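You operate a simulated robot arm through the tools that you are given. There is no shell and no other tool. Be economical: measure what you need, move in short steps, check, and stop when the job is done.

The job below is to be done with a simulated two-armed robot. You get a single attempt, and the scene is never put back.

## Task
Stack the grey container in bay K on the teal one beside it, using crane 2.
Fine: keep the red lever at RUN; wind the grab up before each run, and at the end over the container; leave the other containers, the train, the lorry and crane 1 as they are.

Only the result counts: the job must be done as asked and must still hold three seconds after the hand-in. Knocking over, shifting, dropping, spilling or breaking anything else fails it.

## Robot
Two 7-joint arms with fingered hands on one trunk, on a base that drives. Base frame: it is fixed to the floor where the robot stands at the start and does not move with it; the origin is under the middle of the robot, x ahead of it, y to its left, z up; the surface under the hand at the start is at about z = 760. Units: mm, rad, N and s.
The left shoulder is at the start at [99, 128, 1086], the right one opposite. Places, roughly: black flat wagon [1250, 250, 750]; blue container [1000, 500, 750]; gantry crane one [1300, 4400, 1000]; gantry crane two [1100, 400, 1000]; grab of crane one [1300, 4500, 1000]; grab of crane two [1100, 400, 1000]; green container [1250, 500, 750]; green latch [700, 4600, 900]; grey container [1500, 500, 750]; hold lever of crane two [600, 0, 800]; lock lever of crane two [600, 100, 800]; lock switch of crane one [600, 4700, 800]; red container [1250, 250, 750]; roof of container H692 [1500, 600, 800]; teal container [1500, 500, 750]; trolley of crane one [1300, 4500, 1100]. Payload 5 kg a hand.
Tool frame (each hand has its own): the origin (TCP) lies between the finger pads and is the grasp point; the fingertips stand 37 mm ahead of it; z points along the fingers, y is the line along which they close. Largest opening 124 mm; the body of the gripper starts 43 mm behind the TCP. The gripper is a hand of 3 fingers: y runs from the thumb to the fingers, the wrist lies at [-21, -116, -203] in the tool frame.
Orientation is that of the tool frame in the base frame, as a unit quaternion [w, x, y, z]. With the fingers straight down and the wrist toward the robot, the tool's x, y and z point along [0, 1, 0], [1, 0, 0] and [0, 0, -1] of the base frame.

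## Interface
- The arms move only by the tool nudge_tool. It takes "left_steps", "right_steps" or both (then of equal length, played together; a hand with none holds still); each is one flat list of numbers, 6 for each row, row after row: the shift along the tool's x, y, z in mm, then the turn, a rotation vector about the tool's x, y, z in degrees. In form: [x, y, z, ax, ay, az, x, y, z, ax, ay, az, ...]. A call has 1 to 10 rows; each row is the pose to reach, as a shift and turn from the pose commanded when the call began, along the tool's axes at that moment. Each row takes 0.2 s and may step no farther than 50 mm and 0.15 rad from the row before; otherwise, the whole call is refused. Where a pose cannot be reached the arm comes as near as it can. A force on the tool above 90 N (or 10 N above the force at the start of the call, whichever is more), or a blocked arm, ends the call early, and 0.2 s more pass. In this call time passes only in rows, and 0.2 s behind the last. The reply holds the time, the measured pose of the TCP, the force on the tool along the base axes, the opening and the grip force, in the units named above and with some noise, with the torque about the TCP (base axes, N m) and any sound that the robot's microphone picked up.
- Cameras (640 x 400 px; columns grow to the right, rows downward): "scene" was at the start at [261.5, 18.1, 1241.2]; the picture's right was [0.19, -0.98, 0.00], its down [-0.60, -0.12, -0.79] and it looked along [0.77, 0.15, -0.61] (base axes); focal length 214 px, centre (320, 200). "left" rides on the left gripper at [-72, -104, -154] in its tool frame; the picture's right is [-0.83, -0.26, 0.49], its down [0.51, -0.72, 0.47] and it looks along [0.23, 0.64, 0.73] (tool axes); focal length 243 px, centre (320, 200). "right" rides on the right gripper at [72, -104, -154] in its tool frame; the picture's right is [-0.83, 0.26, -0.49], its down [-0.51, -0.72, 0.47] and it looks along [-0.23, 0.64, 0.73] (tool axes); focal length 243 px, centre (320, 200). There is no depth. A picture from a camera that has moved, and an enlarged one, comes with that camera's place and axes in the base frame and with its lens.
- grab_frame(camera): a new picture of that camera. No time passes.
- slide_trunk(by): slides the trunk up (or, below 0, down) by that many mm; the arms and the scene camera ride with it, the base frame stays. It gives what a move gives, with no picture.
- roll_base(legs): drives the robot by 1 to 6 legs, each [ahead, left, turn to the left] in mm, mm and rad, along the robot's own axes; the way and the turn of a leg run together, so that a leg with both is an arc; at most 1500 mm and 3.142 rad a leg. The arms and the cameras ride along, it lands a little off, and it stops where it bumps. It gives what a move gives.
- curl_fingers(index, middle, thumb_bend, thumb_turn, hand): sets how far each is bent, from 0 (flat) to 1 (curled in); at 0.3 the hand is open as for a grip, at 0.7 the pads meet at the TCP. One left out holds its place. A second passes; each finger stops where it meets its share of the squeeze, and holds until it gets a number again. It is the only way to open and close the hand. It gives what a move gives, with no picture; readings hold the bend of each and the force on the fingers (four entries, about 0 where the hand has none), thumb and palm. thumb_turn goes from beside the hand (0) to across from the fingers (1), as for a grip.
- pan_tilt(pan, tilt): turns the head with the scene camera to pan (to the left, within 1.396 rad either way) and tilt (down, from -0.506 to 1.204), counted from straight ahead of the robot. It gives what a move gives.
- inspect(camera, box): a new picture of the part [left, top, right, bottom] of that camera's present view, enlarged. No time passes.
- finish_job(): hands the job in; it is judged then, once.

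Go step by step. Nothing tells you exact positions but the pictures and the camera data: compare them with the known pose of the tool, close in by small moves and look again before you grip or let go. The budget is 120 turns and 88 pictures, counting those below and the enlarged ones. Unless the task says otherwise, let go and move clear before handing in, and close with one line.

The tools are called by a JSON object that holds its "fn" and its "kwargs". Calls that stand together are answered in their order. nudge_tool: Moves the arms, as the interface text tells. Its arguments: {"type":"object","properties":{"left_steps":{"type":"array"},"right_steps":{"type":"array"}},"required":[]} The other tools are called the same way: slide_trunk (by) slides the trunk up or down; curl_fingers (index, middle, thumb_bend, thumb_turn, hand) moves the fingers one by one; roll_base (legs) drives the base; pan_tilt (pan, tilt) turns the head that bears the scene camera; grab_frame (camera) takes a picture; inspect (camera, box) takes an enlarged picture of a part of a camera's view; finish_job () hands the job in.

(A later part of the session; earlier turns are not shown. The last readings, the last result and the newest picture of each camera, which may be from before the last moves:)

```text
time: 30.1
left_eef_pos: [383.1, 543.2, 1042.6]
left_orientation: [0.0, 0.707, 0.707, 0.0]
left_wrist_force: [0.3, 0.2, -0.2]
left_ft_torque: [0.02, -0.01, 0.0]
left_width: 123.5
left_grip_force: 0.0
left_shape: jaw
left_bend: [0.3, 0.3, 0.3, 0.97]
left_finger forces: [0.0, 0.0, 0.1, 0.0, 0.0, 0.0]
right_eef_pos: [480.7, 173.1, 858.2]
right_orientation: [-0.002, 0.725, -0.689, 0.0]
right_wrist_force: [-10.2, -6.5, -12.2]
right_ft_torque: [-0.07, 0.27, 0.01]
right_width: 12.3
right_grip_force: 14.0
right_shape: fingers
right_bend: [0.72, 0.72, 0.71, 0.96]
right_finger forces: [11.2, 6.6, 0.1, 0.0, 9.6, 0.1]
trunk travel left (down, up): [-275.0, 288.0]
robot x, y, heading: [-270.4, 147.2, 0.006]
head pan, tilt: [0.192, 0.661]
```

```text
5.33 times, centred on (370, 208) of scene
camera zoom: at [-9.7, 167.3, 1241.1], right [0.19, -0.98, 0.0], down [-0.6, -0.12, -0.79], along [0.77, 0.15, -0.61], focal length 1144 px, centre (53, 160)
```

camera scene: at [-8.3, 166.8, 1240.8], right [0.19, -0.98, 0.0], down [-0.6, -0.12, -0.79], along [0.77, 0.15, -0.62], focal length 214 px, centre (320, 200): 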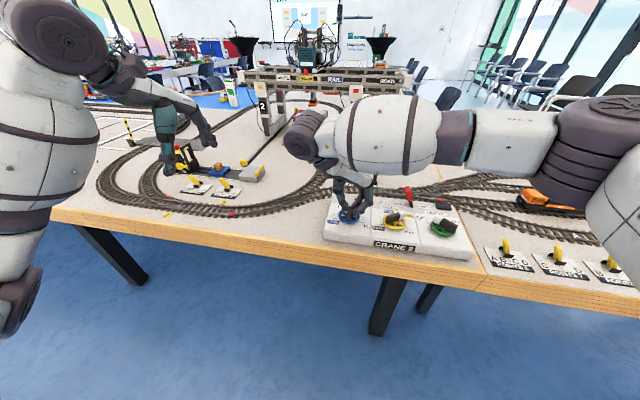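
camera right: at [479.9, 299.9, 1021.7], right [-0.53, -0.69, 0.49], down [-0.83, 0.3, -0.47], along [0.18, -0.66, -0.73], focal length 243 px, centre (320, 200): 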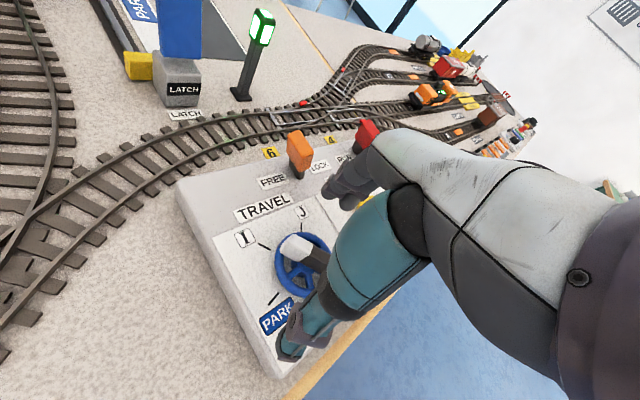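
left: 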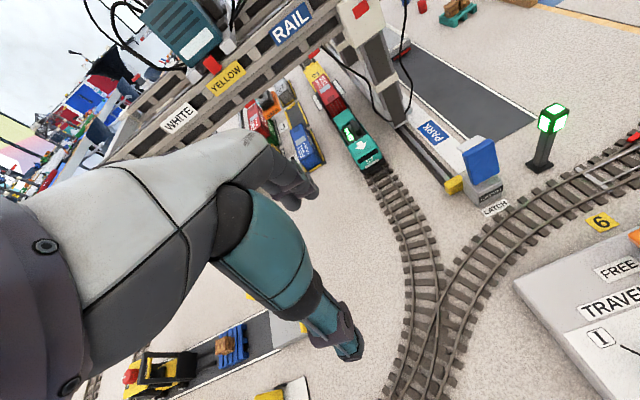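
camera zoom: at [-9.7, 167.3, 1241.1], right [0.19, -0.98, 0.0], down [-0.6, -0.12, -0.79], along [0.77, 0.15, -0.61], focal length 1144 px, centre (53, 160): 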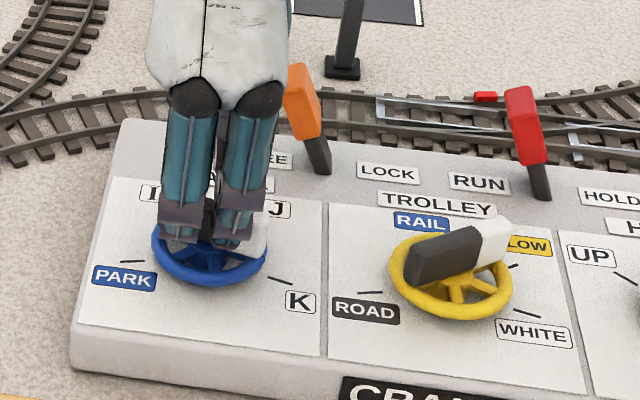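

{"fn": "nudge_tool", "kwargs": {"right_steps": [0, 0, 0, 0, 0, 4, 0, 0, 0, 0, 0, 8, 0, 0, 0, 0, 0, 11]}}

{"fn": "grab_frame", "kwargs": {"camera": "scene"}}

{"fn": "inspect", "kwargs": {"camera": "scene", "box": [310, 170, 430, 245]}}

{"fn": "inspect", "kwargs": {"camera": "scene", "box": [220, 50, 420, 175]}}

```text
time: 30.9
left_eef_pos: [382.4, 543.2, 1042.8]
left_orientation: [0.0, 0.707, 0.707, 0.001]
left_wrist_force: [-0.3, 0.3, 0.0]
left_ft_torque: [-0.02, 0.0, -0.03]
left_width: 123.6
left_grip_force: 0.0
left_shape: jaw
left_bend: [0.3, 0.3, 0.3, 0.97]
left_finger forces: [0.0, 0.0, 0.0, 0.1, 0.1, 0.1]
right_eef_pos: [480.4, 172.8, 860.5]
right_orientation: [0.002, -0.656, 0.755, 0.001]
right_wrist_force: [-11.8, -8.1, -9.9]
right_ft_torque: [-0.11, 0.22, 0.21]
right_width: 12.0
right_grip_force: 16.8
right_shape: fingers
right_bend: [0.72, 0.72, 0.71, 0.96]
right_finger forces: [9.4, 11.0, 0.0, 0.0, 12.0, 0.1]
trunk travel left (down, up): [-275.0, 288.0]
robot x, y, heading: [-271.6, 150.0, 0.002]
head pan, tilt: [0.192, 0.661]
```

```text
63 pictures are left
camera scene: at [-10.0, 167.0, 1241.2], right [0.19, -0.98, 0.0], down [-0.6, -0.12, -0.79], along [0.77, 0.15, -0.61], focal length 214 px, centre (320, 200)
```

scene: 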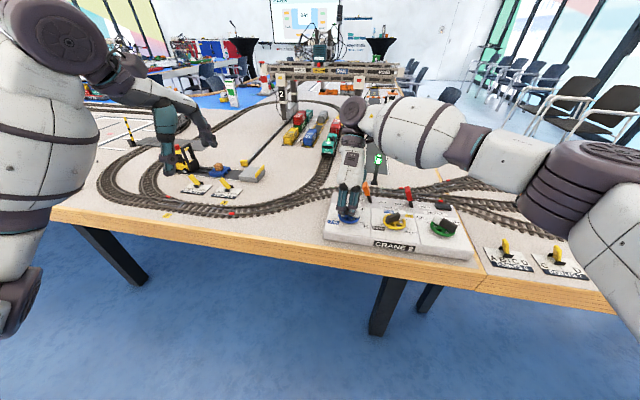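

```text
5.33 times, centred on (370, 208) of scene
camera zoom: at [-10.0, 167.0, 1241.2], right [0.19, -0.98, 0.0], down [-0.6, -0.12, -0.79], along [0.77, 0.15, -0.61], focal length 1144 px, centre (53, 160)
```

zoom: 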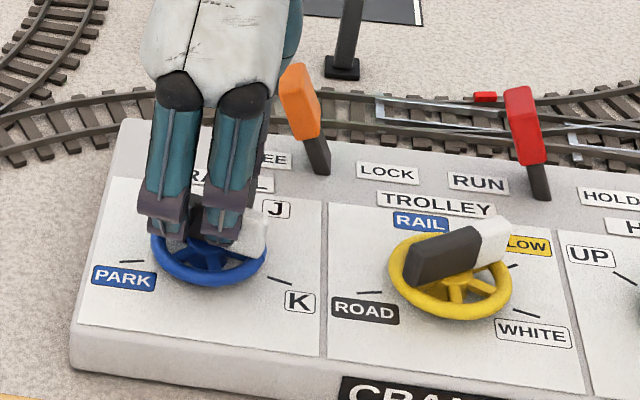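

```text
3.20 times, centred on (320, 112) of scene
camera zoom: at [-10.0, 167.0, 1241.2], right [0.19, -0.98, 0.0], down [-0.6, -0.12, -0.79], along [0.77, 0.15, -0.61], focal length 686 px, centre (320, 480)
```

zoom: 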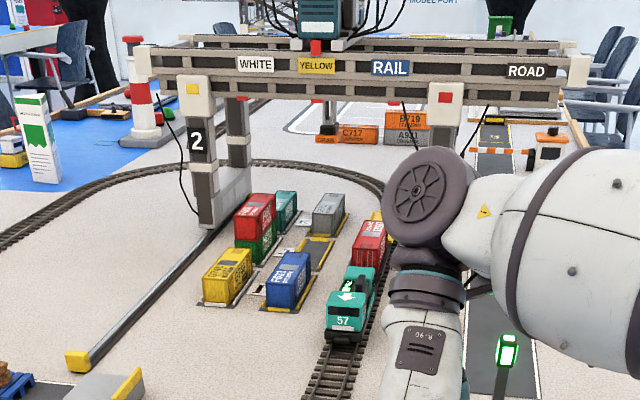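

The wheel turned to about −98° and the resistance rose slightly, as at the K end mark. I'll let go, lift clear and check.

{"fn": "curl_fingers", "kwargs": {"hand": "right", "index": 0.5, "middle": 0.5, "thumb_bend": 0.5}}

{"fn": "nudge_tool", "kwargs": {"right_steps": [0, 0, -40, 0, 0, 0, 0, 0, -85, 0, 0, 0, 0, 0, -110, 0, 0, 0]}}

{"fn": "nudge_tool", "kwargs": {"right_steps": [0, 0, 0, 0, 0, -8, 0, 0, 0, 0, 0, -16, 10, 0, 0, 0, 0, -24, 20, 0, 0, 0, 0, -32, 40, 0, 0, 0, 0, -40, 60, 0, 0, 0, 0, -48, 80, 0, 0, 0, 0, -56, 100, 0, 0, 0, 0, -64, 130, 0, 0, 0, 0, -72, 160, 0, 0, 0, 0, -80]}}

{"fn": "grab_frame", "kwargs": {"camera": "scene"}}

```text
time: 31.9
left_eef_pos: [382.1, 543.8, 1041.9]
left_orientation: [0.0, 0.707, 0.708, 0.0]
left_wrist_force: [0.2, 0.6, 0.2]
left_ft_torque: [-0.02, 0.01, -0.03]
left_width: 123.6
left_grip_force: 0.0
left_shape: jaw
left_bend: [0.3, 0.3, 0.3, 0.97]
left_finger forces: [0.1, 0.1, 0.1, 0.1, 0.1, 0.0]
right_eef_pos: [481.1, 173.5, 859.4]
right_orientation: [0.003, -0.656, 0.755, 0.0]
right_wrist_force: [-0.4, -0.4, -0.3]
right_ft_torque: [0.01, 0.01, -0.01]
right_width: 67.2
right_grip_force: 0.1
right_shape: fingers
right_bend: [0.5, 0.5, 0.5, 0.97]
right_finger forces: [0.0, 0.0, 0.0, 0.0, 0.1, 0.1]
trunk travel left (down, up): [-275.0, 288.0]
robot x, y, heading: [-267.9, 148.8, -0.001]
head pan, tilt: [0.192, 0.661]
```

```text
time: 32.7
left_eef_pos: [382.6, 544.8, 1042.6]
left_orientation: [0.0, 0.707, 0.707, 0.001]
left_wrist_force: [0.1, 0.9, -0.6]
left_ft_torque: [-0.02, -0.01, -0.03]
left_width: 123.7
left_grip_force: 0.1
left_shape: jaw
left_bend: [0.3, 0.3, 0.3, 0.97]
left_finger forces: [0.1, 0.0, 0.1, 0.0, 0.0, 0.0]
right_eef_pos: [479.4, 176.0, 971.0]
right_orientation: [0.002, -0.656, 0.755, -0.001]
right_wrist_force: [-0.3, -0.4, 0.1]
right_ft_torque: [0.0, 0.03, -0.01]
right_width: 67.1
right_grip_force: 0.1
right_shape: fingers
right_bend: [0.5, 0.5, 0.5, 0.97]
right_finger forces: [0.0, 0.0, 0.0, 0.0, 0.0, 0.0]
trunk travel left (down, up): [-275.0, 288.0]
robot x, y, heading: [-274.7, 148.2, 0.003]
head pan, tilt: [0.192, 0.661]
```

```text
time: 34.9
left_eef_pos: [381.8, 541.9, 1043.6]
left_orientation: [-0.001, 0.707, 0.707, 0.001]
left_wrist_force: [0.1, -0.4, 0.6]
left_ft_torque: [0.01, 0.01, 0.01]
left_width: 123.6
left_grip_force: 0.1
left_shape: jaw
left_bend: [0.3, 0.3, 0.3, 0.97]
left_finger forces: [0.0, 0.0, 0.0, 0.0, 0.0, 0.0]
right_eef_pos: [459.1, 13.6, 970.0]
right_orientation: [-0.002, 0.988, -0.155, 0.002]
right_wrist_force: [-0.4, 0.2, 0.3]
right_ft_torque: [0.02, -0.05, -0.01]
right_width: 67.1
right_grip_force: 0.0
right_shape: fingers
right_bend: [0.5, 0.5, 0.5, 0.97]
right_finger forces: [0.1, 0.0, 0.0, 0.1, 0.0, 0.0]
trunk travel left (down, up): [-275.0, 288.0]
robot x, y, heading: [-270.9, 153.0, 0.001]
head pan, tilt: [0.192, 0.661]
```

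```text
60 pictures are left
camera scene: at [-10.6, 166.2, 1241.4], right [0.19, -0.98, 0.0], down [-0.6, -0.12, -0.79], along [0.77, 0.15, -0.61], focal length 214 px, centre (320, 200)
```

scene: 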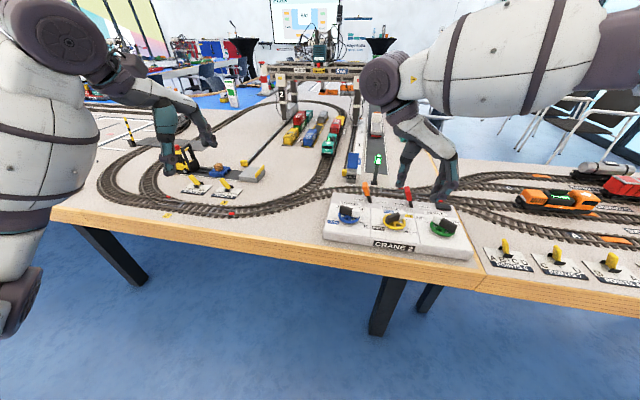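

{"fn": "inspect", "kwargs": {"camera": "scene", "box": [250, 50, 390, 160]}}

{"fn": "inspect", "kwargs": {"camera": "scene", "box": [310, 170, 470, 270]}}

```text
3.64 times, centred on (320, 105) of scene
camera zoom: at [-10.6, 166.2, 1241.4], right [0.19, -0.98, 0.0], down [-0.6, -0.12, -0.79], along [0.77, 0.15, -0.61], focal length 780 px, centre (320, 546)
```

zoom: 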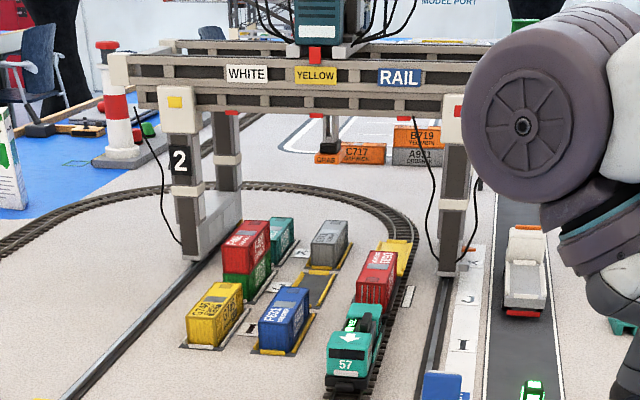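

```text
4.00 times, centred on (390, 220) of scene
camera zoom: at [-10.6, 166.2, 1241.4], right [0.19, -0.98, 0.0], down [-0.6, -0.12, -0.79], along [0.77, 0.15, -0.61], focal length 858 px, centre (40, 120)
```

zoom: 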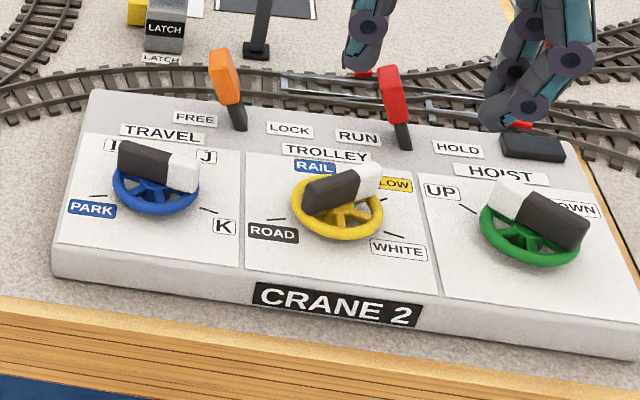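

The travel bar is now at K, and by triangulation the grab hangs over the grey container, wound up at z≈943. Next I'll set the right hand on the hoist bar.

{"fn": "nudge_tool", "kwargs": {"right_steps": [6, 10.7, 0, 0, 0, -7.5, 12, 21, 0, 0, 0, -15, 18, 32, 0, 0, 0, -22.6, 24, 43, 0, 0, 0, -30.1, 30, 53, 0, 0, 0, -37.7, 36, 64, 0, 0, 0, -45.2, 42, 75, 0, 0, 0, -52.7, 48, 86, 0, 0, 0, -60.3, 53.5, 96, 0, 0, 0, -67.8]}}

{"fn": "nudge_tool", "kwargs": {"right_steps": [0, 0, 35, 0, 0, 0, 0, 0, 65, 0, 0, 0]}}

{"fn": "inspect", "kwargs": {"camera": "scene", "box": [370, 170, 490, 245]}}

```text
time: 36.9
left_eef_pos: [382.9, 543.3, 1041.7]
left_orientation: [0.0, 0.708, 0.707, 0.0]
left_wrist_force: [-0.5, 0.1, -1.4]
left_ft_torque: [0.02, -0.04, -0.01]
left_width: 123.7
left_grip_force: 0.2
left_shape: jaw
left_bend: [0.3, 0.3, 0.3, 0.97]
left_finger forces: [0.0, 0.1, 0.0, 0.0, 0.0, 0.0]
right_eef_pos: [478.9, -94.1, 969.5]
right_orientation: [-0.001, 0.907, 0.421, 0.003]
right_wrist_force: [0.3, -0.6, 0.3]
right_ft_torque: [0.03, 0.0, 0.01]
right_width: 67.4
right_grip_force: 0.0
right_shape: fingers
right_bend: [0.5, 0.5, 0.5, 0.97]
right_finger forces: [0.0, 0.1, 0.1, 0.1, 0.0, 0.0]
trunk travel left (down, up): [-275.0, 288.0]
robot x, y, heading: [-268.7, 151.0, -0.001]
head pan, tilt: [0.192, 0.661]
```

```text
time: 37.5
left_eef_pos: [383.4, 542.8, 1042.3]
left_orientation: [0.0, 0.707, 0.707, 0.0]
left_wrist_force: [0.1, -0.4, -0.4]
left_ft_torque: [0.02, 0.0, 0.01]
left_width: 123.6
left_grip_force: 0.2
left_shape: jaw
left_bend: [0.3, 0.3, 0.3, 0.97]
left_finger forces: [0.0, 0.1, 0.0, 0.0, 0.0, 0.1]
right_eef_pos: [480.6, -94.2, 903.3]
right_orientation: [-0.001, 0.907, 0.421, 0.002]
right_wrist_force: [0.0, -0.9, 0.0]
right_ft_torque: [-0.01, 0.01, -0.01]
right_width: 67.3
right_grip_force: 0.1
right_shape: fingers
right_bend: [0.5, 0.5, 0.5, 0.97]
right_finger forces: [0.1, 0.0, 0.0, 0.0, 0.0, 0.0]
trunk travel left (down, up): [-275.0, 288.0]
robot x, y, heading: [-273.8, 149.9, -0.003]
head pan, tilt: [0.192, 0.661]
```

```text
5.33 times, centred on (430, 208) of scene
camera zoom: at [-9.5, 167.4, 1241.1], right [0.19, -0.98, 0.0], down [-0.6, -0.12, -0.79], along [0.77, 0.15, -0.61], focal length 1144 px, centre (-267, 160)
```

zoom: 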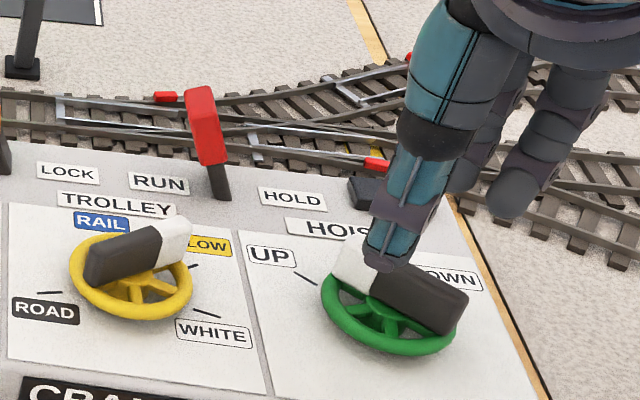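

Thumb and fingers will come down on either side of the hoist bar. Lowering to grip height, then closing.

{"fn": "nudge_tool", "kwargs": {"right_steps": [0, 0, 22, 0, 0, 0, 0, 0, 43, 0, 0, 0]}}

{"fn": "curl_fingers", "kwargs": {"hand": "right", "index": 0.68, "middle": 0.68, "thumb_bend": 0.68}}

{"fn": "inspect", "kwargs": {"camera": "scene", "box": [370, 170, 490, 245]}}

```text
time: 38.1
left_eef_pos: [383.0, 544.4, 1041.9]
left_orientation: [-0.001, 0.708, 0.706, 0.0]
left_wrist_force: [0.3, -0.1, -0.5]
left_ft_torque: [-0.01, 0.04, -0.03]
left_width: 123.7
left_grip_force: 0.0
left_shape: jaw
left_bend: [0.3, 0.3, 0.3, 0.97]
left_finger forces: [0.0, 0.0, 0.1, 0.1, 0.0, 0.0]
right_eef_pos: [479.6, -93.0, 862.7]
right_orientation: [-0.001, 0.907, 0.42, 0.001]
right_wrist_force: [0.3, 0.2, 0.5]
right_ft_torque: [0.01, 0.0, -0.01]
right_width: 67.0
right_grip_force: 0.1
right_shape: fingers
right_bend: [0.5, 0.5, 0.5, 0.97]
right_finger forces: [0.0, 0.1, 0.1, 0.0, 0.0, 0.0]
trunk travel left (down, up): [-275.0, 288.0]
robot x, y, heading: [-270.8, 150.2, 0.002]
head pan, tilt: [0.192, 0.661]
```

```text
time: 39.1
left_eef_pos: [381.6, 544.8, 1042.6]
left_orientation: [0.0, 0.706, 0.708, 0.0]
left_wrist_force: [-0.1, 0.9, 0.3]
left_ft_torque: [0.01, 0.0, 0.0]
left_width: 123.9
left_grip_force: 0.1
left_shape: jaw
left_bend: [0.3, 0.3, 0.3, 0.97]
left_finger forces: [0.0, 0.0, 0.0, 0.0, 0.0, 0.1]
right_eef_pos: [479.8, -92.6, 863.1]
right_orientation: [0.0, 0.907, 0.42, 0.002]
right_wrist_force: [1.3, -1.0, 0.6]
right_ft_torque: [-0.02, -0.08, -0.01]
right_width: 15.1
right_grip_force: 2.0
right_shape: fingers
right_bend: [0.67, 0.67, 0.67, 0.97]
right_finger forces: [1.3, 1.2, 0.0, 0.1, 0.9, 0.1]
trunk travel left (down, up): [-275.0, 288.0]
robot x, y, heading: [-271.6, 148.7, 0.0]
head pan, tilt: [0.192, 0.661]
```

```text
5.33 times, centred on (430, 208) of scene
camera zoom: at [-9.8, 167.9, 1241.2], right [0.19, -0.98, 0.0], down [-0.6, -0.12, -0.79], along [0.77, 0.15, -0.61], focal length 1144 px, centre (-267, 160)
```

zoom: 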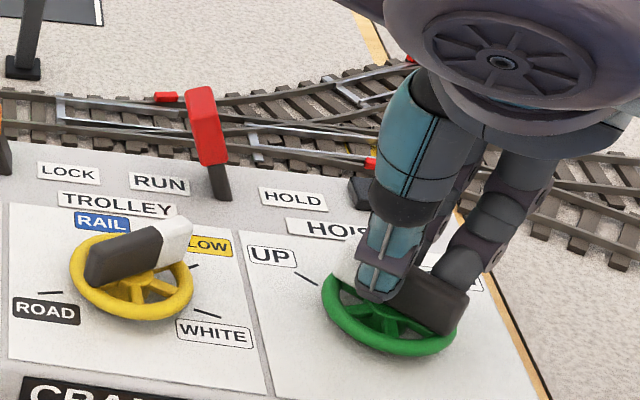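

It's a clean, balanced grip. I'll tighten and lower about half way, then look at the grab.

{"fn": "curl_fingers", "kwargs": {"hand": "right", "index": 0.74, "middle": 0.74, "thumb_bend": 0.76}}

{"fn": "nudge_tool", "kwargs": {"right_steps": [0, 0, 0, 0, 0, 5, 0, 0, 0, 0, 0, 10, 0, 0, 0, 0, 0, 15, 0, 0, 0, 0, 0, 20, 0, 0, 0, 0, 0, 25, 0, 0, 0, 0, 0, 30, 0, 0, 0, 0, 0, 35, 0, 0, 0, 0, 0, 40]}}

{"fn": "inspect", "kwargs": {"camera": "scene", "box": [250, 50, 390, 160]}}

```text
time: 40.1
left_eef_pos: [383.7, 542.2, 1041.8]
left_orientation: [-0.001, 0.707, 0.707, -0.001]
left_wrist_force: [0.9, 0.4, 0.0]
left_ft_torque: [0.01, 0.0, 0.01]
left_width: 123.6
left_grip_force: 0.1
left_shape: jaw
left_bend: [0.3, 0.3, 0.3, 0.97]
left_finger forces: [0.0, 0.0, 0.1, 0.1, 0.0, 0.1]
right_eef_pos: [479.4, -93.3, 860.9]
right_orientation: [-0.002, 0.907, 0.421, 0.001]
right_wrist_force: [-2.8, -7.5, -10.7]
right_ft_torque: [-0.14, 0.09, 0.02]
right_width: 12.0
right_grip_force: 14.7
right_shape: fingers
right_bend: [0.72, 0.72, 0.7, 0.97]
right_finger forces: [11.4, 5.9, 0.0, 0.0, 12.9, 0.0]
trunk travel left (down, up): [-275.0, 288.0]
robot x, y, heading: [-272.8, 150.2, -0.002]
head pan, tilt: [0.192, 0.661]
```

```text
time: 41.9
left_eef_pos: [382.5, 542.6, 1043.9]
left_orientation: [0.0, 0.707, 0.707, 0.0]
left_wrist_force: [-0.2, -0.8, 0.3]
left_ft_torque: [0.02, -0.03, -0.01]
left_width: 124.1
left_grip_force: 0.1
left_shape: jaw
left_bend: [0.3, 0.3, 0.3, 0.97]
left_finger forces: [0.0, 0.0, 0.0, 0.1, 0.0, 0.0]
right_eef_pos: [480.0, -92.9, 861.2]
right_orientation: [-0.001, 0.996, 0.084, 0.002]
right_wrist_force: [-11.7, -8.4, -7.2]
right_ft_torque: [-0.2, 0.36, 0.03]
right_width: 12.0
right_grip_force: 15.9
right_shape: fingers
right_bend: [0.72, 0.72, 0.7, 0.97]
right_finger forces: [12.1, 8.7, 0.1, 0.0, 12.1, 0.1]
trunk travel left (down, up): [-275.0, 288.0]
robot x, y, heading: [-270.8, 148.2, 0.003]
head pan, tilt: [0.192, 0.661]
```

```text
3.64 times, centred on (320, 105) of scene
camera zoom: at [-10.2, 166.9, 1241.2], right [0.19, -0.98, 0.0], down [-0.6, -0.12, -0.79], along [0.77, 0.15, -0.61], focal length 780 px, centre (320, 546)
```

zoom: 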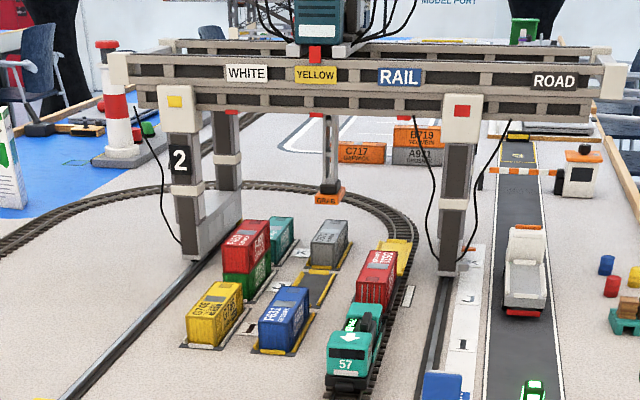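

The grab has come down about 67 mm, hangs right over the grey container and has roughly 30 mm left to go. Lowering further in small steps.

{"fn": "nudge_tool", "kwargs": {"right_steps": [0, 0, 0, 0, 0, 3, 0, 0, 0, 0, 0, 6, 0, 0, 0, 0, 0, 9, 0, 0, 0, 0, 0, 12]}}

{"fn": "inspect", "kwargs": {"camera": "scene", "box": [290, 75, 370, 130]}}

```text
time: 42.9
left_eef_pos: [382.1, 545.1, 1041.9]
left_orientation: [0.0, 0.707, 0.707, 0.0]
left_wrist_force: [0.4, 0.0, 0.3]
left_ft_torque: [0.02, 0.04, 0.02]
left_width: 123.4
left_grip_force: 0.1
left_shape: jaw
left_bend: [0.3, 0.3, 0.3, 0.97]
left_finger forces: [0.1, 0.0, 0.0, 0.0, 0.0, 0.1]
right_eef_pos: [480.0, -93.5, 859.9]
right_orientation: [-0.001, 1.0, -0.02, 0.002]
right_wrist_force: [-11.9, -4.0, -6.2]
right_ft_torque: [-0.06, 0.34, 0.02]
right_width: 12.0
right_grip_force: 17.3
right_shape: fingers
right_bend: [0.72, 0.73, 0.7, 0.97]
right_finger forces: [12.1, 8.4, 0.0, 0.0, 13.2, 0.0]
trunk travel left (down, up): [-275.0, 288.0]
robot x, y, heading: [-270.2, 152.2, 0.002]
head pan, tilt: [0.192, 0.661]
```

```text
7.27 times, centred on (330, 102) of scene
camera zoom: at [-10.7, 167.6, 1241.4], right [0.19, -0.98, 0.0], down [-0.6, -0.12, -0.79], along [0.77, 0.15, -0.61], focal length 1560 px, centre (247, 909)
```

zoom: 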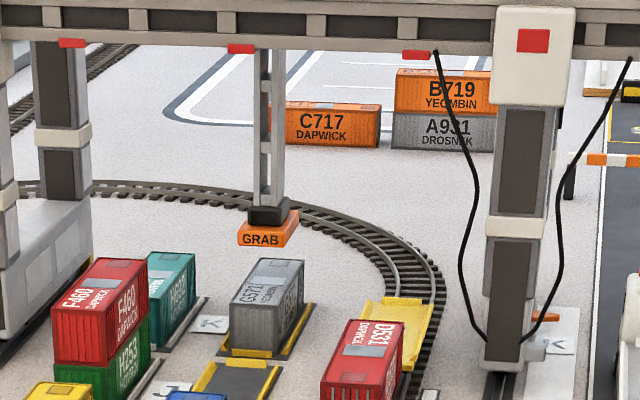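

{"fn": "nudge_tool", "kwargs": {"right_steps": [0, 0, 0, 0, 0, 4, 0, 0, 0, 0, 0, 8, 0, 0, 0, 0, 0, 12, 0, 0, 0, 0, 0, 15]}}

{"fn": "inspect", "kwargs": {"camera": "scene", "box": [290, 75, 370, 130]}}

```text
time: 43.9
left_eef_pos: [381.6, 543.1, 1042.4]
left_orientation: [0.0, 0.707, 0.707, 0.0]
left_wrist_force: [0.5, 0.3, -0.3]
left_ft_torque: [0.03, -0.01, -0.02]
left_width: 123.7
left_grip_force: 0.0
left_shape: jaw
left_bend: [0.3, 0.3, 0.3, 0.97]
left_finger forces: [0.1, 0.0, 0.0, 0.0, 0.1, 0.0]
right_eef_pos: [480.3, -91.6, 861.2]
right_orientation: [-0.001, 0.989, -0.149, 0.001]
right_wrist_force: [-14.9, -3.5, -7.7]
right_ft_torque: [-0.09, 0.4, 0.04]
right_width: 11.8
right_grip_force: 16.7
right_shape: fingers
right_bend: [0.72, 0.73, 0.7, 0.97]
right_finger forces: [12.9, 9.4, 0.0, 0.1, 11.6, 0.1]
trunk travel left (down, up): [-275.0, 288.0]
robot x, y, heading: [-274.6, 150.4, -0.002]
head pan, tilt: [0.192, 0.661]
```

```text
7.27 times, centred on (330, 102) of scene
camera zoom: at [-10.8, 167.3, 1241.4], right [0.19, -0.98, 0.0], down [-0.6, -0.12, -0.79], along [0.77, 0.15, -0.61], focal length 1560 px, centre (247, 909)
```

zoom: 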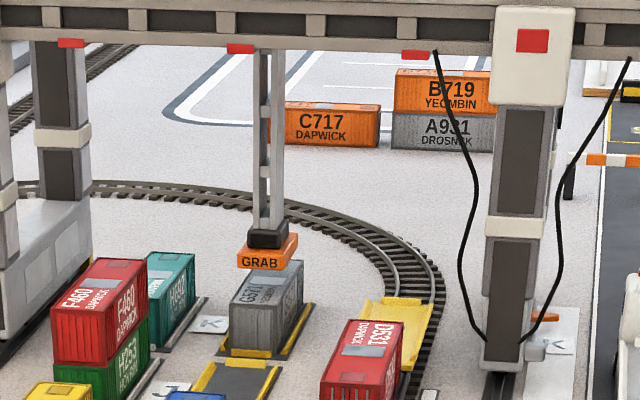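

{"fn": "nudge_tool", "kwargs": {"right_steps": [0, 0, 0, 0, 0, 3, 0, 0, 0, 0, 0, 6, 0, 0, 0, 0, 0, 9]}}

{"fn": "inspect", "kwargs": {"camera": "scene", "box": [300, 90, 360, 131]}}

```text
time: 44.7
left_eef_pos: [380.9, 544.1, 1042.5]
left_orientation: [0.0, 0.707, 0.707, 0.0]
left_wrist_force: [-0.1, 0.3, -0.3]
left_ft_torque: [-0.01, 0.02, 0.01]
left_width: 123.8
left_grip_force: 0.0
left_shape: jaw
left_bend: [0.3, 0.3, 0.3, 0.97]
left_finger forces: [0.0, 0.1, 0.1, 0.0, 0.0, 0.1]
right_eef_pos: [478.8, -92.1, 861.0]
right_orientation: [-0.001, 0.974, -0.226, 0.001]
right_wrist_force: [-16.5, -1.4, -11.3]
right_ft_torque: [0.02, 0.41, 0.03]
right_width: 12.2
right_grip_force: 16.1
right_shape: fingers
right_bend: [0.72, 0.73, 0.7, 0.97]
right_finger forces: [12.5, 9.4, 0.1, 0.1, 11.5, 0.0]
trunk travel left (down, up): [-275.0, 288.0]
robot x, y, heading: [-272.8, 149.2, -0.005]
head pan, tilt: [0.192, 0.661]
```

```text
9.76 times, centred on (330, 110) of scene
camera zoom: at [-10.6, 167.7, 1241.3], right [0.19, -0.98, 0.0], down [-0.6, -0.12, -0.79], along [0.77, 0.15, -0.61], focal length 2092 px, centre (222, 1073)
```

zoom: 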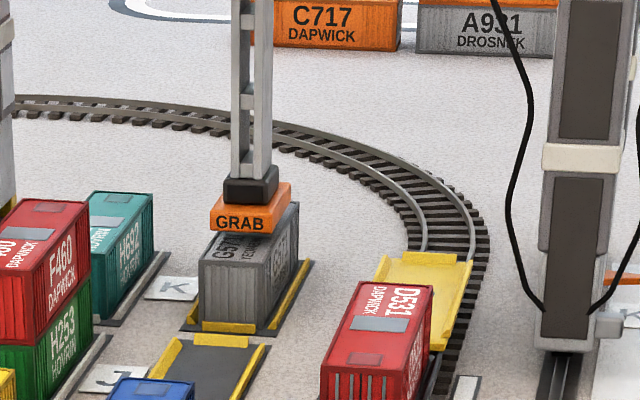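

{"fn": "nudge_tool", "kwargs": {"right_steps": [0, 0, 0, 0, 0, 2, 0, 0, 0, 0, 0, 4, 0, 0, 0, 0, 0, 6]}}

{"fn": "inspect", "kwargs": {"camera": "scene", "box": [300, 90, 360, 131]}}

```text
time: 45.5
left_eef_pos: [380.7, 545.2, 1043.0]
left_orientation: [-0.001, 0.707, 0.707, 0.001]
left_wrist_force: [-0.1, 0.3, 0.7]
left_ft_torque: [-0.03, -0.01, -0.03]
left_width: 123.8
left_grip_force: 0.2
left_shape: jaw
left_bend: [0.3, 0.3, 0.3, 0.97]
left_finger forces: [0.0, 0.1, 0.0, 0.0, 0.0, 0.1]
right_eef_pos: [478.6, -92.1, 861.2]
right_orientation: [-0.002, 0.961, -0.278, 0.002]
right_wrist_force: [-16.2, 1.7, -10.5]
right_ft_torque: [0.05, 0.42, 0.03]
right_width: 11.6
right_grip_force: 16.5
right_shape: fingers
right_bend: [0.72, 0.73, 0.7, 0.97]
right_finger forces: [12.3, 9.1, 0.0, 0.0, 11.8, 0.0]
trunk travel left (down, up): [-275.0, 288.0]
robot x, y, heading: [-269.7, 148.2, -0.004]
head pan, tilt: [0.192, 0.661]
```

```text
9.76 times, centred on (330, 110) of scene
camera zoom: at [-10.6, 167.9, 1241.3], right [0.19, -0.98, 0.0], down [-0.6, -0.12, -0.79], along [0.77, 0.15, -0.61], focal length 2092 px, centre (222, 1073)
```

zoom: 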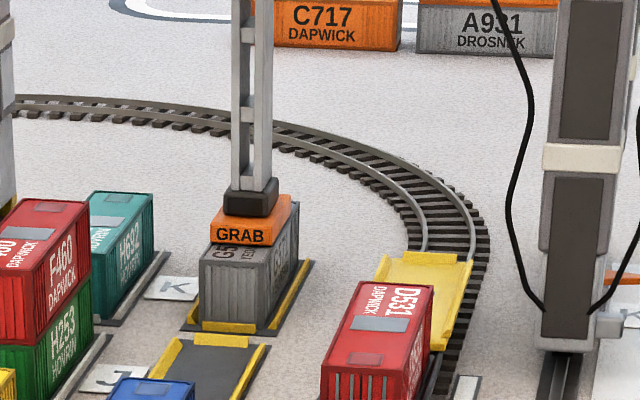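

{"fn": "nudge_tool", "kwargs": {"right_steps": [0, 0, 0, 0, 0, 2, 0, 0, 0, 0, 0, 4]}}

{"fn": "inspect", "kwargs": {"camera": "scene", "box": [300, 90, 360, 131]}}

```text
time: 46.1
left_eef_pos: [383.0, 543.9, 1042.7]
left_orientation: [0.0, 0.706, 0.708, 0.0]
left_wrist_force: [0.0, 1.1, 0.6]
left_ft_torque: [0.01, -0.01, -0.03]
left_width: 123.6
left_grip_force: 0.0
left_shape: jaw
left_bend: [0.3, 0.3, 0.3, 0.97]
left_finger forces: [0.0, 0.0, 0.1, 0.0, 0.1, 0.0]
right_eef_pos: [480.7, -92.6, 860.3]
right_orientation: [-0.001, 0.951, -0.311, 0.002]
right_wrist_force: [-14.1, 1.4, -11.5]
right_ft_torque: [0.09, 0.41, 0.04]
right_width: 12.1
right_grip_force: 17.0
right_shape: fingers
right_bend: [0.72, 0.73, 0.7, 0.97]
right_finger forces: [12.1, 8.8, 0.0, 0.0, 11.8, 0.0]
trunk travel left (down, up): [-275.0, 288.0]
robot x, y, heading: [-273.6, 148.6, -0.001]
head pan, tilt: [0.192, 0.661]
```

```text
9.76 times, centred on (330, 110) of scene
camera zoom: at [-10.3, 167.8, 1241.3], right [0.19, -0.98, 0.0], down [-0.6, -0.12, -0.79], along [0.77, 0.15, -0.61], focal length 2092 px, centre (222, 1073)
```

zoom: 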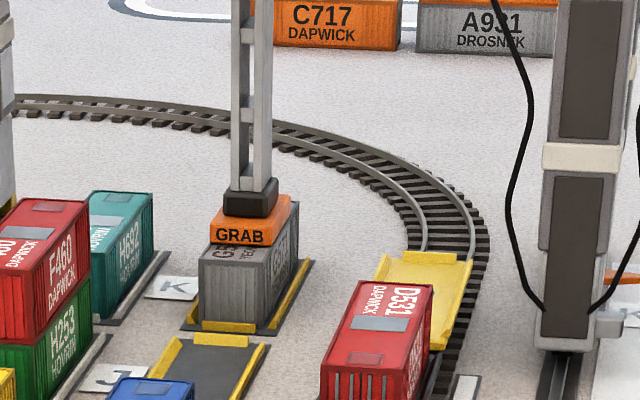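

The grab stopped moving while the wheel went on, so it sits on the grey container. I'll release the hoist bar, lift, and move over the orange lock lever.

{"fn": "curl_fingers", "kwargs": {"hand": "right", "index": 0.5, "middle": 0.5, "thumb_bend": 0.5}}

{"fn": "nudge_tool", "kwargs": {"right_steps": [0, 0, -40, 0, 0, 0, 0, 0, -80, 0, 0, 0, 0, 0, -110, 0, 0, 0]}}

{"fn": "inspect", "kwargs": {"camera": "scene", "box": [280, 85, 480, 260]}}

```text
time: 47.1
left_eef_pos: [382.9, 544.7, 1043.1]
left_orientation: [0.001, 0.707, 0.707, 0.001]
left_wrist_force: [-0.6, 0.5, 0.1]
left_ft_torque: [0.0, 0.06, -0.02]
left_width: 123.7
left_grip_force: 0.1
left_shape: jaw
left_bend: [0.3, 0.3, 0.3, 0.97]
left_finger forces: [0.0, 0.1, 0.1, 0.1, 0.0, 0.0]
right_eef_pos: [479.1, -92.6, 862.4]
right_orientation: [-0.002, 0.951, -0.31, 0.002]
right_wrist_force: [-0.4, -0.6, 0.0]
right_ft_torque: [-0.02, 0.0, 0.0]
right_width: 67.0
right_grip_force: 0.0
right_shape: fingers
right_bend: [0.5, 0.5, 0.5, 0.97]
right_finger forces: [0.0, 0.1, 0.0, 0.0, 0.0, 0.0]
trunk travel left (down, up): [-275.0, 288.0]
robot x, y, heading: [-270.7, 148.3, 0.0]
head pan, tilt: [0.192, 0.661]
```

```text
time: 47.9
left_eef_pos: [381.2, 545.1, 1043.5]
left_orientation: [0.001, 0.707, 0.707, 0.0]
left_wrist_force: [0.5, -0.2, 0.3]
left_ft_torque: [0.0, -0.02, -0.04]
left_width: 123.5
left_grip_force: 0.0
left_shape: jaw
left_bend: [0.3, 0.3, 0.3, 0.97]
left_finger forces: [0.1, 0.0, 0.0, 0.0, 0.0, 0.0]
right_eef_pos: [478.4, -92.2, 971.1]
right_orientation: [-0.002, 0.95, -0.311, 0.001]
right_wrist_force: [-0.1, 0.4, 1.0]
right_ft_torque: [0.0, 0.01, 0.02]
right_width: 67.2
right_grip_force: 0.0
right_shape: fingers
right_bend: [0.5, 0.5, 0.5, 0.97]
right_finger forces: [0.0, 0.0, 0.0, 0.1, 0.0, 0.0]
trunk travel left (down, up): [-275.0, 288.0]
robot x, y, heading: [-268.5, 151.3, 0.002]
head pan, tilt: [0.192, 0.661]
```

```text
2.29 times, centred on (380, 172) of scene
camera zoom: at [-10.8, 168.2, 1241.4], right [0.19, -0.98, 0.0], down [-0.6, -0.12, -0.79], along [0.77, 0.15, -0.61], focal length 490 px, centre (183, 263)
```

zoom: 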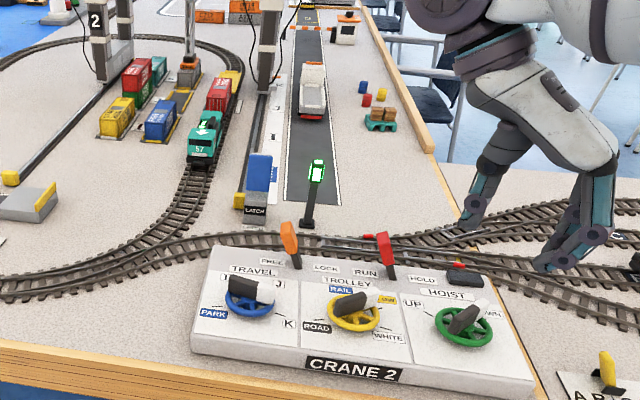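

{"fn": "nudge_tool", "kwargs": {"right_steps": [-7, -41, 0, 0, 0, -6, -14, -82, 0, 0, 0, -12, -21, -122, 0, 0, 0, -18, -28, -163, 0, 0, 0, -24, -36, -204, 0, 0, 0, -30, -42.7, -244, 5, 0, 0, -36.2]}}

{"fn": "nudge_tool", "kwargs": {"right_steps": [0, 0, 35, 0, 0, 0, 0, 0, 65, 0, 0, 0]}}

{"fn": "inspect", "kwargs": {"camera": "scene", "box": [310, 150, 430, 225]}}

{"fn": "grab_frame", "kwargs": {"camera": "right"}}

```text
time: 49.3
left_eef_pos: [382.9, 544.9, 1041.8]
left_orientation: [0.0, 0.707, 0.707, -0.001]
left_wrist_force: [-0.2, 1.3, -0.9]
left_ft_torque: [-0.04, -0.01, -0.02]
left_width: 123.9
left_grip_force: 0.1
left_shape: jaw
left_bend: [0.3, 0.3, 0.3, 0.97]
left_finger forces: [0.0, 0.0, 0.0, 0.0, 0.1, 0.0]
right_eef_pos: [590.4, 132.6, 966.1]
right_orientation: [-0.001, 1.0, 0.0, 0.001]
right_wrist_force: [0.2, 1.0, -0.5]
right_ft_torque: [0.02, -0.01, 0.02]
right_width: 67.6
right_grip_force: 0.1
right_shape: fingers
right_bend: [0.5, 0.5, 0.5, 0.97]
right_finger forces: [0.0, 0.1, 0.1, 0.0, 0.0, 0.1]
trunk travel left (down, up): [-275.0, 288.0]
robot x, y, heading: [-269.0, 149.6, -0.006]
head pan, tilt: [0.192, 0.661]
```

```text
time: 49.9
left_eef_pos: [383.2, 543.9, 1041.9]
left_orientation: [-0.001, 0.707, 0.707, -0.001]
left_wrist_force: [-0.2, 0.2, 0.4]
left_ft_torque: [0.0, -0.01, 0.0]
left_width: 123.6
left_grip_force: 0.0
left_shape: jaw
left_bend: [0.3, 0.3, 0.3, 0.97]
left_finger forces: [0.0, 0.1, 0.0, 0.0, 0.0, 0.0]
right_eef_pos: [589.6, 131.0, 901.3]
right_orientation: [-0.001, 1.0, 0.0, 0.001]
right_wrist_force: [1.1, -0.7, 1.1]
right_ft_torque: [0.03, 0.01, 0.0]
right_width: 67.4
right_grip_force: 0.1
right_shape: fingers
right_bend: [0.5, 0.5, 0.5, 0.97]
right_finger forces: [0.0, 0.0, 0.0, 0.0, 0.1, 0.0]
trunk travel left (down, up): [-275.0, 288.0]
robot x, y, heading: [-276.3, 152.1, -0.005]
head pan, tilt: [0.192, 0.661]
```

```text
5.33 times, centred on (370, 188) of scene
camera zoom: at [-9.1, 168.0, 1241.0], right [0.19, -0.98, 0.0], down [-0.6, -0.12, -0.79], along [0.77, 0.15, -0.61], focal length 1144 px, centre (53, 267)
```

zoom: 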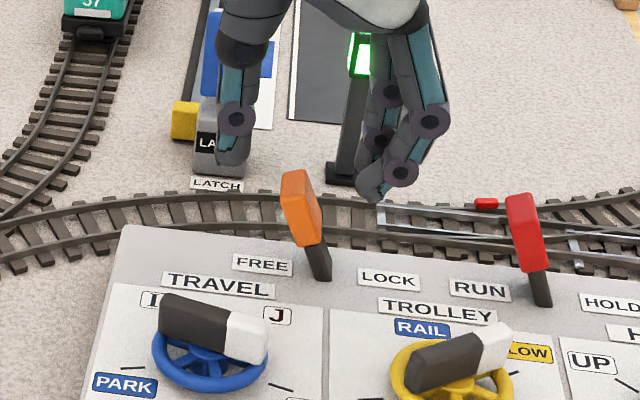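

```text
47 pictures are left
camera right: at [660.8, 233.6, 1056.9], right [-0.83, -0.26, 0.49], down [-0.51, 0.72, -0.47], along [-0.23, -0.64, -0.73], focal length 243 px, centre (320, 200)
```

right: 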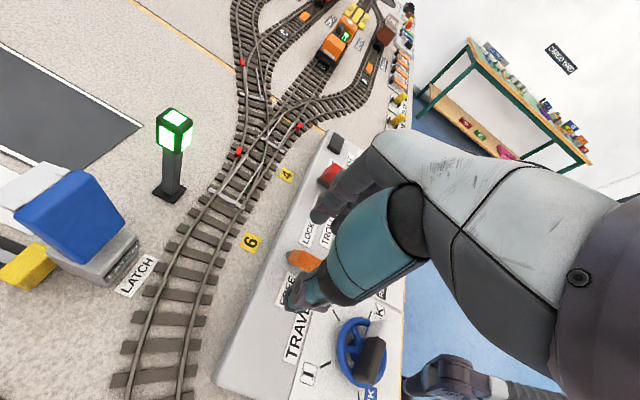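

Thumb and fingers straddle the orange lever. Lowering and pushing it right toward LOCK, after narrowing the gap.

{"fn": "nudge_tool", "kwargs": {"right_steps": [6, 0, 17, 0, 0, 0, 6, 0, 33, 0, 0, 0]}}

{"fn": "curl_fingers", "kwargs": {"hand": "right", "index": 0.6, "middle": 0.6, "thumb_bend": 0.6}}

{"fn": "inspect", "kwargs": {"camera": "scene", "box": [310, 150, 430, 225]}}

```text
time: 50.5
left_eef_pos: [382.8, 543.2, 1042.6]
left_orientation: [0.0, 0.708, 0.707, 0.0]
left_wrist_force: [-0.9, -0.2, -0.1]
left_ft_torque: [0.0, -0.01, -0.01]
left_width: 123.4
left_grip_force: 0.0
left_shape: jaw
left_bend: [0.3, 0.3, 0.3, 0.97]
left_finger forces: [0.0, 0.0, 0.1, 0.0, 0.0, 0.0]
right_eef_pos: [596.1, 129.8, 869.1]
right_orientation: [-0.003, 1.0, -0.001, 0.002]
right_wrist_force: [-0.8, -0.3, 0.1]
right_ft_torque: [0.01, 0.0, -0.01]
right_width: 67.2
right_grip_force: 0.0
right_shape: fingers
right_bend: [0.5, 0.5, 0.5, 0.97]
right_finger forces: [0.0, 0.0, 0.0, 0.1, 0.1, 0.1]
trunk travel left (down, up): [-275.0, 288.0]
robot x, y, heading: [-271.4, 147.7, -0.001]
head pan, tilt: [0.192, 0.661]
```

```text
time: 51.5
left_eef_pos: [382.0, 544.4, 1042.3]
left_orientation: [0.0, 0.707, 0.707, 0.0]
left_wrist_force: [-0.9, 0.1, -0.9]
left_ft_torque: [0.0, 0.01, -0.02]
left_width: 123.6
left_grip_force: 0.1
left_shape: jaw
left_bend: [0.3, 0.3, 0.3, 0.97]
left_finger forces: [0.1, 0.1, 0.0, 0.1, 0.0, 0.0]
right_eef_pos: [596.3, 130.4, 869.0]
right_orientation: [-0.002, 1.0, 0.0, 0.002]
right_wrist_force: [-0.7, -0.3, 0.0]
right_ft_torque: [0.0, 0.02, -0.02]
right_width: 37.5
right_grip_force: 0.1
right_shape: fingers
right_bend: [0.6, 0.6, 0.6, 0.97]
right_finger forces: [0.0, 0.0, 0.0, 0.0, 0.0, 0.0]
trunk travel left (down, up): [-275.0, 288.0]
robot x, y, heading: [-268.8, 146.5, -0.001]
head pan, tilt: [0.192, 0.661]
```

```text
5.33 times, centred on (370, 188) of scene
camera zoom: at [-9.8, 167.9, 1241.2], right [0.19, -0.98, 0.0], down [-0.6, -0.12, -0.79], along [0.77, 0.15, -0.61], focal length 1144 px, centre (53, 267)
```

zoom: 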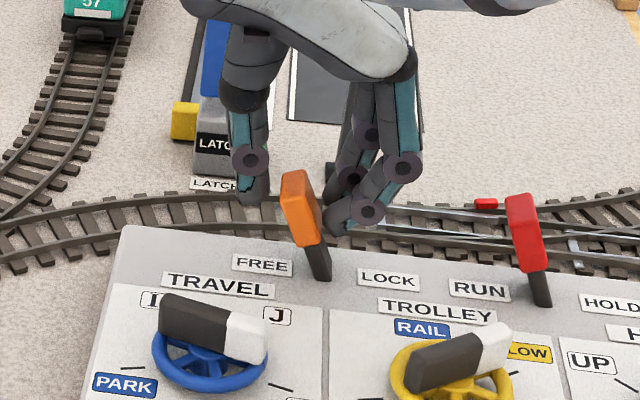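

{"fn": "nudge_tool", "kwargs": {"right_steps": [-7, 0, 0, 0, 0, 0, -7, 10, 0, 0, 0, 0, -7, 20, 0, 0, 0, 0, -7, 30, 0, 0, 0, 0, -7, 40, 0, 0, 0, 0]}}

{"fn": "inspect", "kwargs": {"camera": "scene", "box": [310, 150, 430, 225]}}

```text
time: 52.7
left_eef_pos: [381.8, 544.0, 1042.5]
left_orientation: [0.0, 0.708, 0.707, 0.0]
left_wrist_force: [0.1, 0.1, -0.4]
left_ft_torque: [0.01, 0.01, 0.01]
left_width: 123.9
left_grip_force: 0.1
left_shape: jaw
left_bend: [0.3, 0.3, 0.3, 0.97]
left_finger forces: [0.0, 0.1, 0.1, 0.0, 0.0, 0.0]
right_eef_pos: [587.8, 87.8, 868.7]
right_orientation: [-0.002, 1.0, 0.0, 0.001]
right_wrist_force: [0.1, -0.7, 0.0]
right_ft_torque: [0.02, -0.04, -0.02]
right_width: 37.5
right_grip_force: 0.0
right_shape: fingers
right_bend: [0.6, 0.6, 0.6, 0.97]
right_finger forces: [0.1, 0.0, 0.0, 0.0, 0.0, 0.1]
trunk travel left (down, up): [-275.0, 288.0]
robot x, y, heading: [-272.8, 151.4, -0.001]
head pan, tilt: [0.192, 0.661]
```

```text
5.33 times, centred on (370, 188) of scene
camera zoom: at [-9.8, 167.3, 1241.2], right [0.19, -0.98, 0.0], down [-0.6, -0.12, -0.79], along [0.77, 0.15, -0.61], focal length 1144 px, centre (53, 267)
```

zoom: 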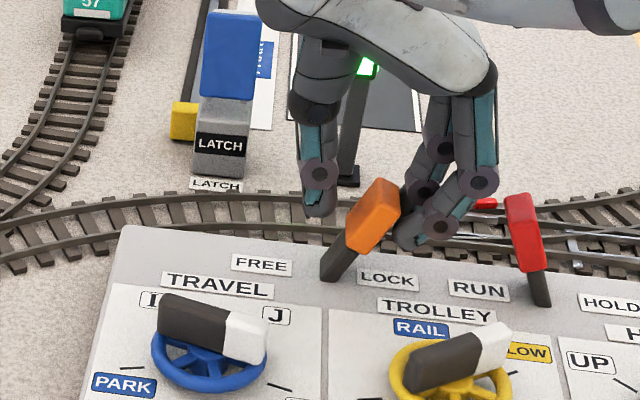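

The lever snapped over to LOCK, ahead of the thumb. I'll give it a slight extra push to make sure it's at its stop.

{"fn": "nudge_tool", "kwargs": {"right_steps": [0, 6, 0, 0, 0, 0, 0, 11, 0, 0, 0, 0]}}

{"fn": "inspect", "kwargs": {"camera": "scene", "box": [310, 150, 430, 225]}}

```text
time: 53.3
left_eef_pos: [383.6, 545.3, 1042.4]
left_orientation: [0.0, 0.708, 0.707, 0.0]
left_wrist_force: [0.1, 0.0, 0.1]
left_ft_torque: [-0.03, -0.01, -0.02]
left_width: 123.8
left_grip_force: 0.0
left_shape: jaw
left_bend: [0.3, 0.3, 0.3, 0.97]
left_finger forces: [0.0, 0.0, 0.0, 0.0, 0.0, 0.0]
right_eef_pos: [587.8, 79.2, 868.2]
right_orientation: [-0.001, 1.0, 0.0, 0.0]
right_wrist_force: [-0.3, 0.4, 0.2]
right_ft_torque: [-0.02, -0.01, 0.0]
right_width: 37.6
right_grip_force: 0.0
right_shape: fingers
right_bend: [0.6, 0.6, 0.6, 0.97]
right_finger forces: [0.0, 0.0, 0.0, 0.0, 0.0, 0.0]
trunk travel left (down, up): [-275.0, 288.0]
robot x, y, heading: [-272.7, 148.4, 0.003]
head pan, tilt: [0.192, 0.661]
```

```text
5.33 times, centred on (370, 188) of scene
camera zoom: at [-9.9, 167.8, 1241.2], right [0.19, -0.98, 0.0], down [-0.6, -0.12, -0.79], along [0.77, 0.15, -0.61], focal length 1144 px, centre (53, 267)
```

zoom: 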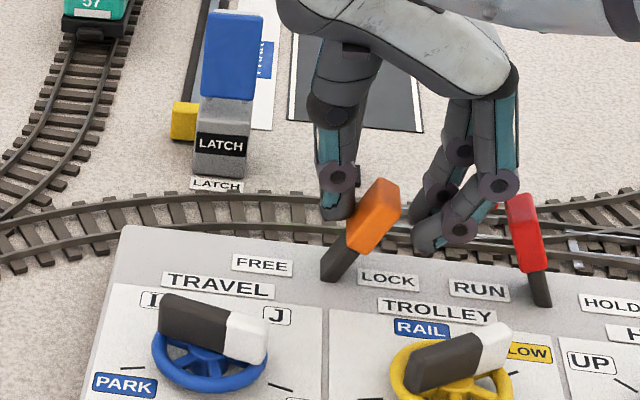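

The lever is at LOCK. I'll lift off and return to the hoist bar to raise the container.

{"fn": "nudge_tool", "kwargs": {"right_steps": [0, 0, -40, 0, 0, 0, 0, 0, -80, 0, 0, 0, 0, 0, -103, 0, 0, 0]}}

{"fn": "nudge_tool", "kwargs": {"right_steps": [-18, 29, 0, 0, 0, 6, -36, 57, 0, 0, 0, 12, -54, 86, 0, 0, 0, 18, -72, 115, 0, 0, 0, 24, -90, 143, 0, 0, 0, 30, -108, 172, 0, 0, 0, 36.3]}}

{"fn": "curl_fingers", "kwargs": {"hand": "right", "index": 0.5, "middle": 0.5, "thumb_bend": 0.5}}

{"fn": "inspect", "kwargs": {"camera": "scene", "box": [310, 150, 490, 260]}}

```text
time: 54.1
left_eef_pos: [382.4, 544.7, 1042.3]
left_orientation: [0.0, 0.707, 0.707, -0.001]
left_wrist_force: [0.3, -0.4, 0.3]
left_ft_torque: [0.02, -0.06, 0.05]
left_width: 124.0
left_grip_force: 0.2
left_shape: jaw
left_bend: [0.3, 0.3, 0.3, 0.97]
left_finger forces: [0.0, 0.0, 0.1, 0.0, 0.1, 0.1]
right_eef_pos: [588.0, 77.5, 971.9]
right_orientation: [-0.001, 1.0, 0.0, 0.002]
right_wrist_force: [1.1, 0.8, 0.0]
right_ft_torque: [0.0, 0.01, 0.03]
right_width: 37.3
right_grip_force: 0.0
right_shape: fingers
right_bend: [0.6, 0.6, 0.6, 0.97]
right_finger forces: [0.0, 0.0, 0.0, 0.0, 0.1, 0.0]
trunk travel left (down, up): [-275.0, 288.0]
robot x, y, heading: [-268.6, 147.8, -0.003]
head pan, tilt: [0.192, 0.661]
```

```text
time: 55.5
left_eef_pos: [381.9, 542.4, 1042.6]
left_orientation: [-0.001, 0.707, 0.707, 0.001]
left_wrist_force: [-1.0, -0.3, 0.2]
left_ft_torque: [0.03, 0.01, 0.02]
left_width: 123.7
left_grip_force: 0.1
left_shape: jaw
left_bend: [0.3, 0.3, 0.3, 0.97]
left_finger forces: [0.1, 0.0, 0.1, 0.0, 0.0, 0.0]
right_eef_pos: [479.4, -94.7, 972.4]
right_orientation: [-0.002, 0.95, -0.312, 0.002]
right_wrist_force: [-0.1, -0.5, -0.6]
right_ft_torque: [0.03, -0.02, 0.03]
right_width: 37.1
right_grip_force: 0.1
right_shape: fingers
right_bend: [0.6, 0.6, 0.6, 0.97]
right_finger forces: [0.1, 0.0, 0.0, 0.1, 0.1, 0.0]
trunk travel left (down, up): [-275.0, 288.0]
robot x, y, heading: [-274.0, 147.4, -0.002]
head pan, tilt: [0.192, 0.661]
```

```text
time: 56.5
left_eef_pos: [382.1, 543.5, 1043.1]
left_orientation: [0.001, 0.707, 0.707, 0.0]
left_wrist_force: [0.4, 0.6, -0.1]
left_ft_torque: [0.03, -0.03, 0.01]
left_width: 123.6
left_grip_force: 0.0
left_shape: jaw
left_bend: [0.3, 0.3, 0.3, 0.97]
left_finger forces: [0.1, 0.1, 0.0, 0.0, 0.0, 0.0]
right_eef_pos: [479.3, -92.8, 972.2]
right_orientation: [-0.002, 0.95, -0.312, 0.001]
right_wrist_force: [0.4, 0.1, 0.4]
right_ft_torque: [0.02, -0.01, 0.0]
right_width: 67.2
right_grip_force: 0.1
right_shape: fingers
right_bend: [0.5, 0.5, 0.5, 0.97]
right_finger forces: [0.1, 0.0, 0.0, 0.0, 0.1, 0.0]
trunk travel left (down, up): [-275.0, 288.0]
robot x, y, heading: [-271.1, 145.5, 0.002]
head pan, tilt: [0.192, 0.661]
```

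```text
3.56 times, centred on (400, 205) of scene
camera zoom: at [-9.9, 167.8, 1241.2], right [0.19, -0.98, 0.0], down [-0.6, -0.12, -0.79], along [0.77, 0.15, -0.61], focal length 763 px, centre (36, 182)
```

zoom: 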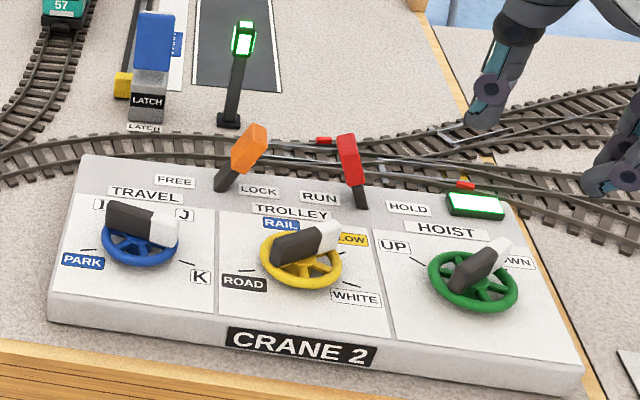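

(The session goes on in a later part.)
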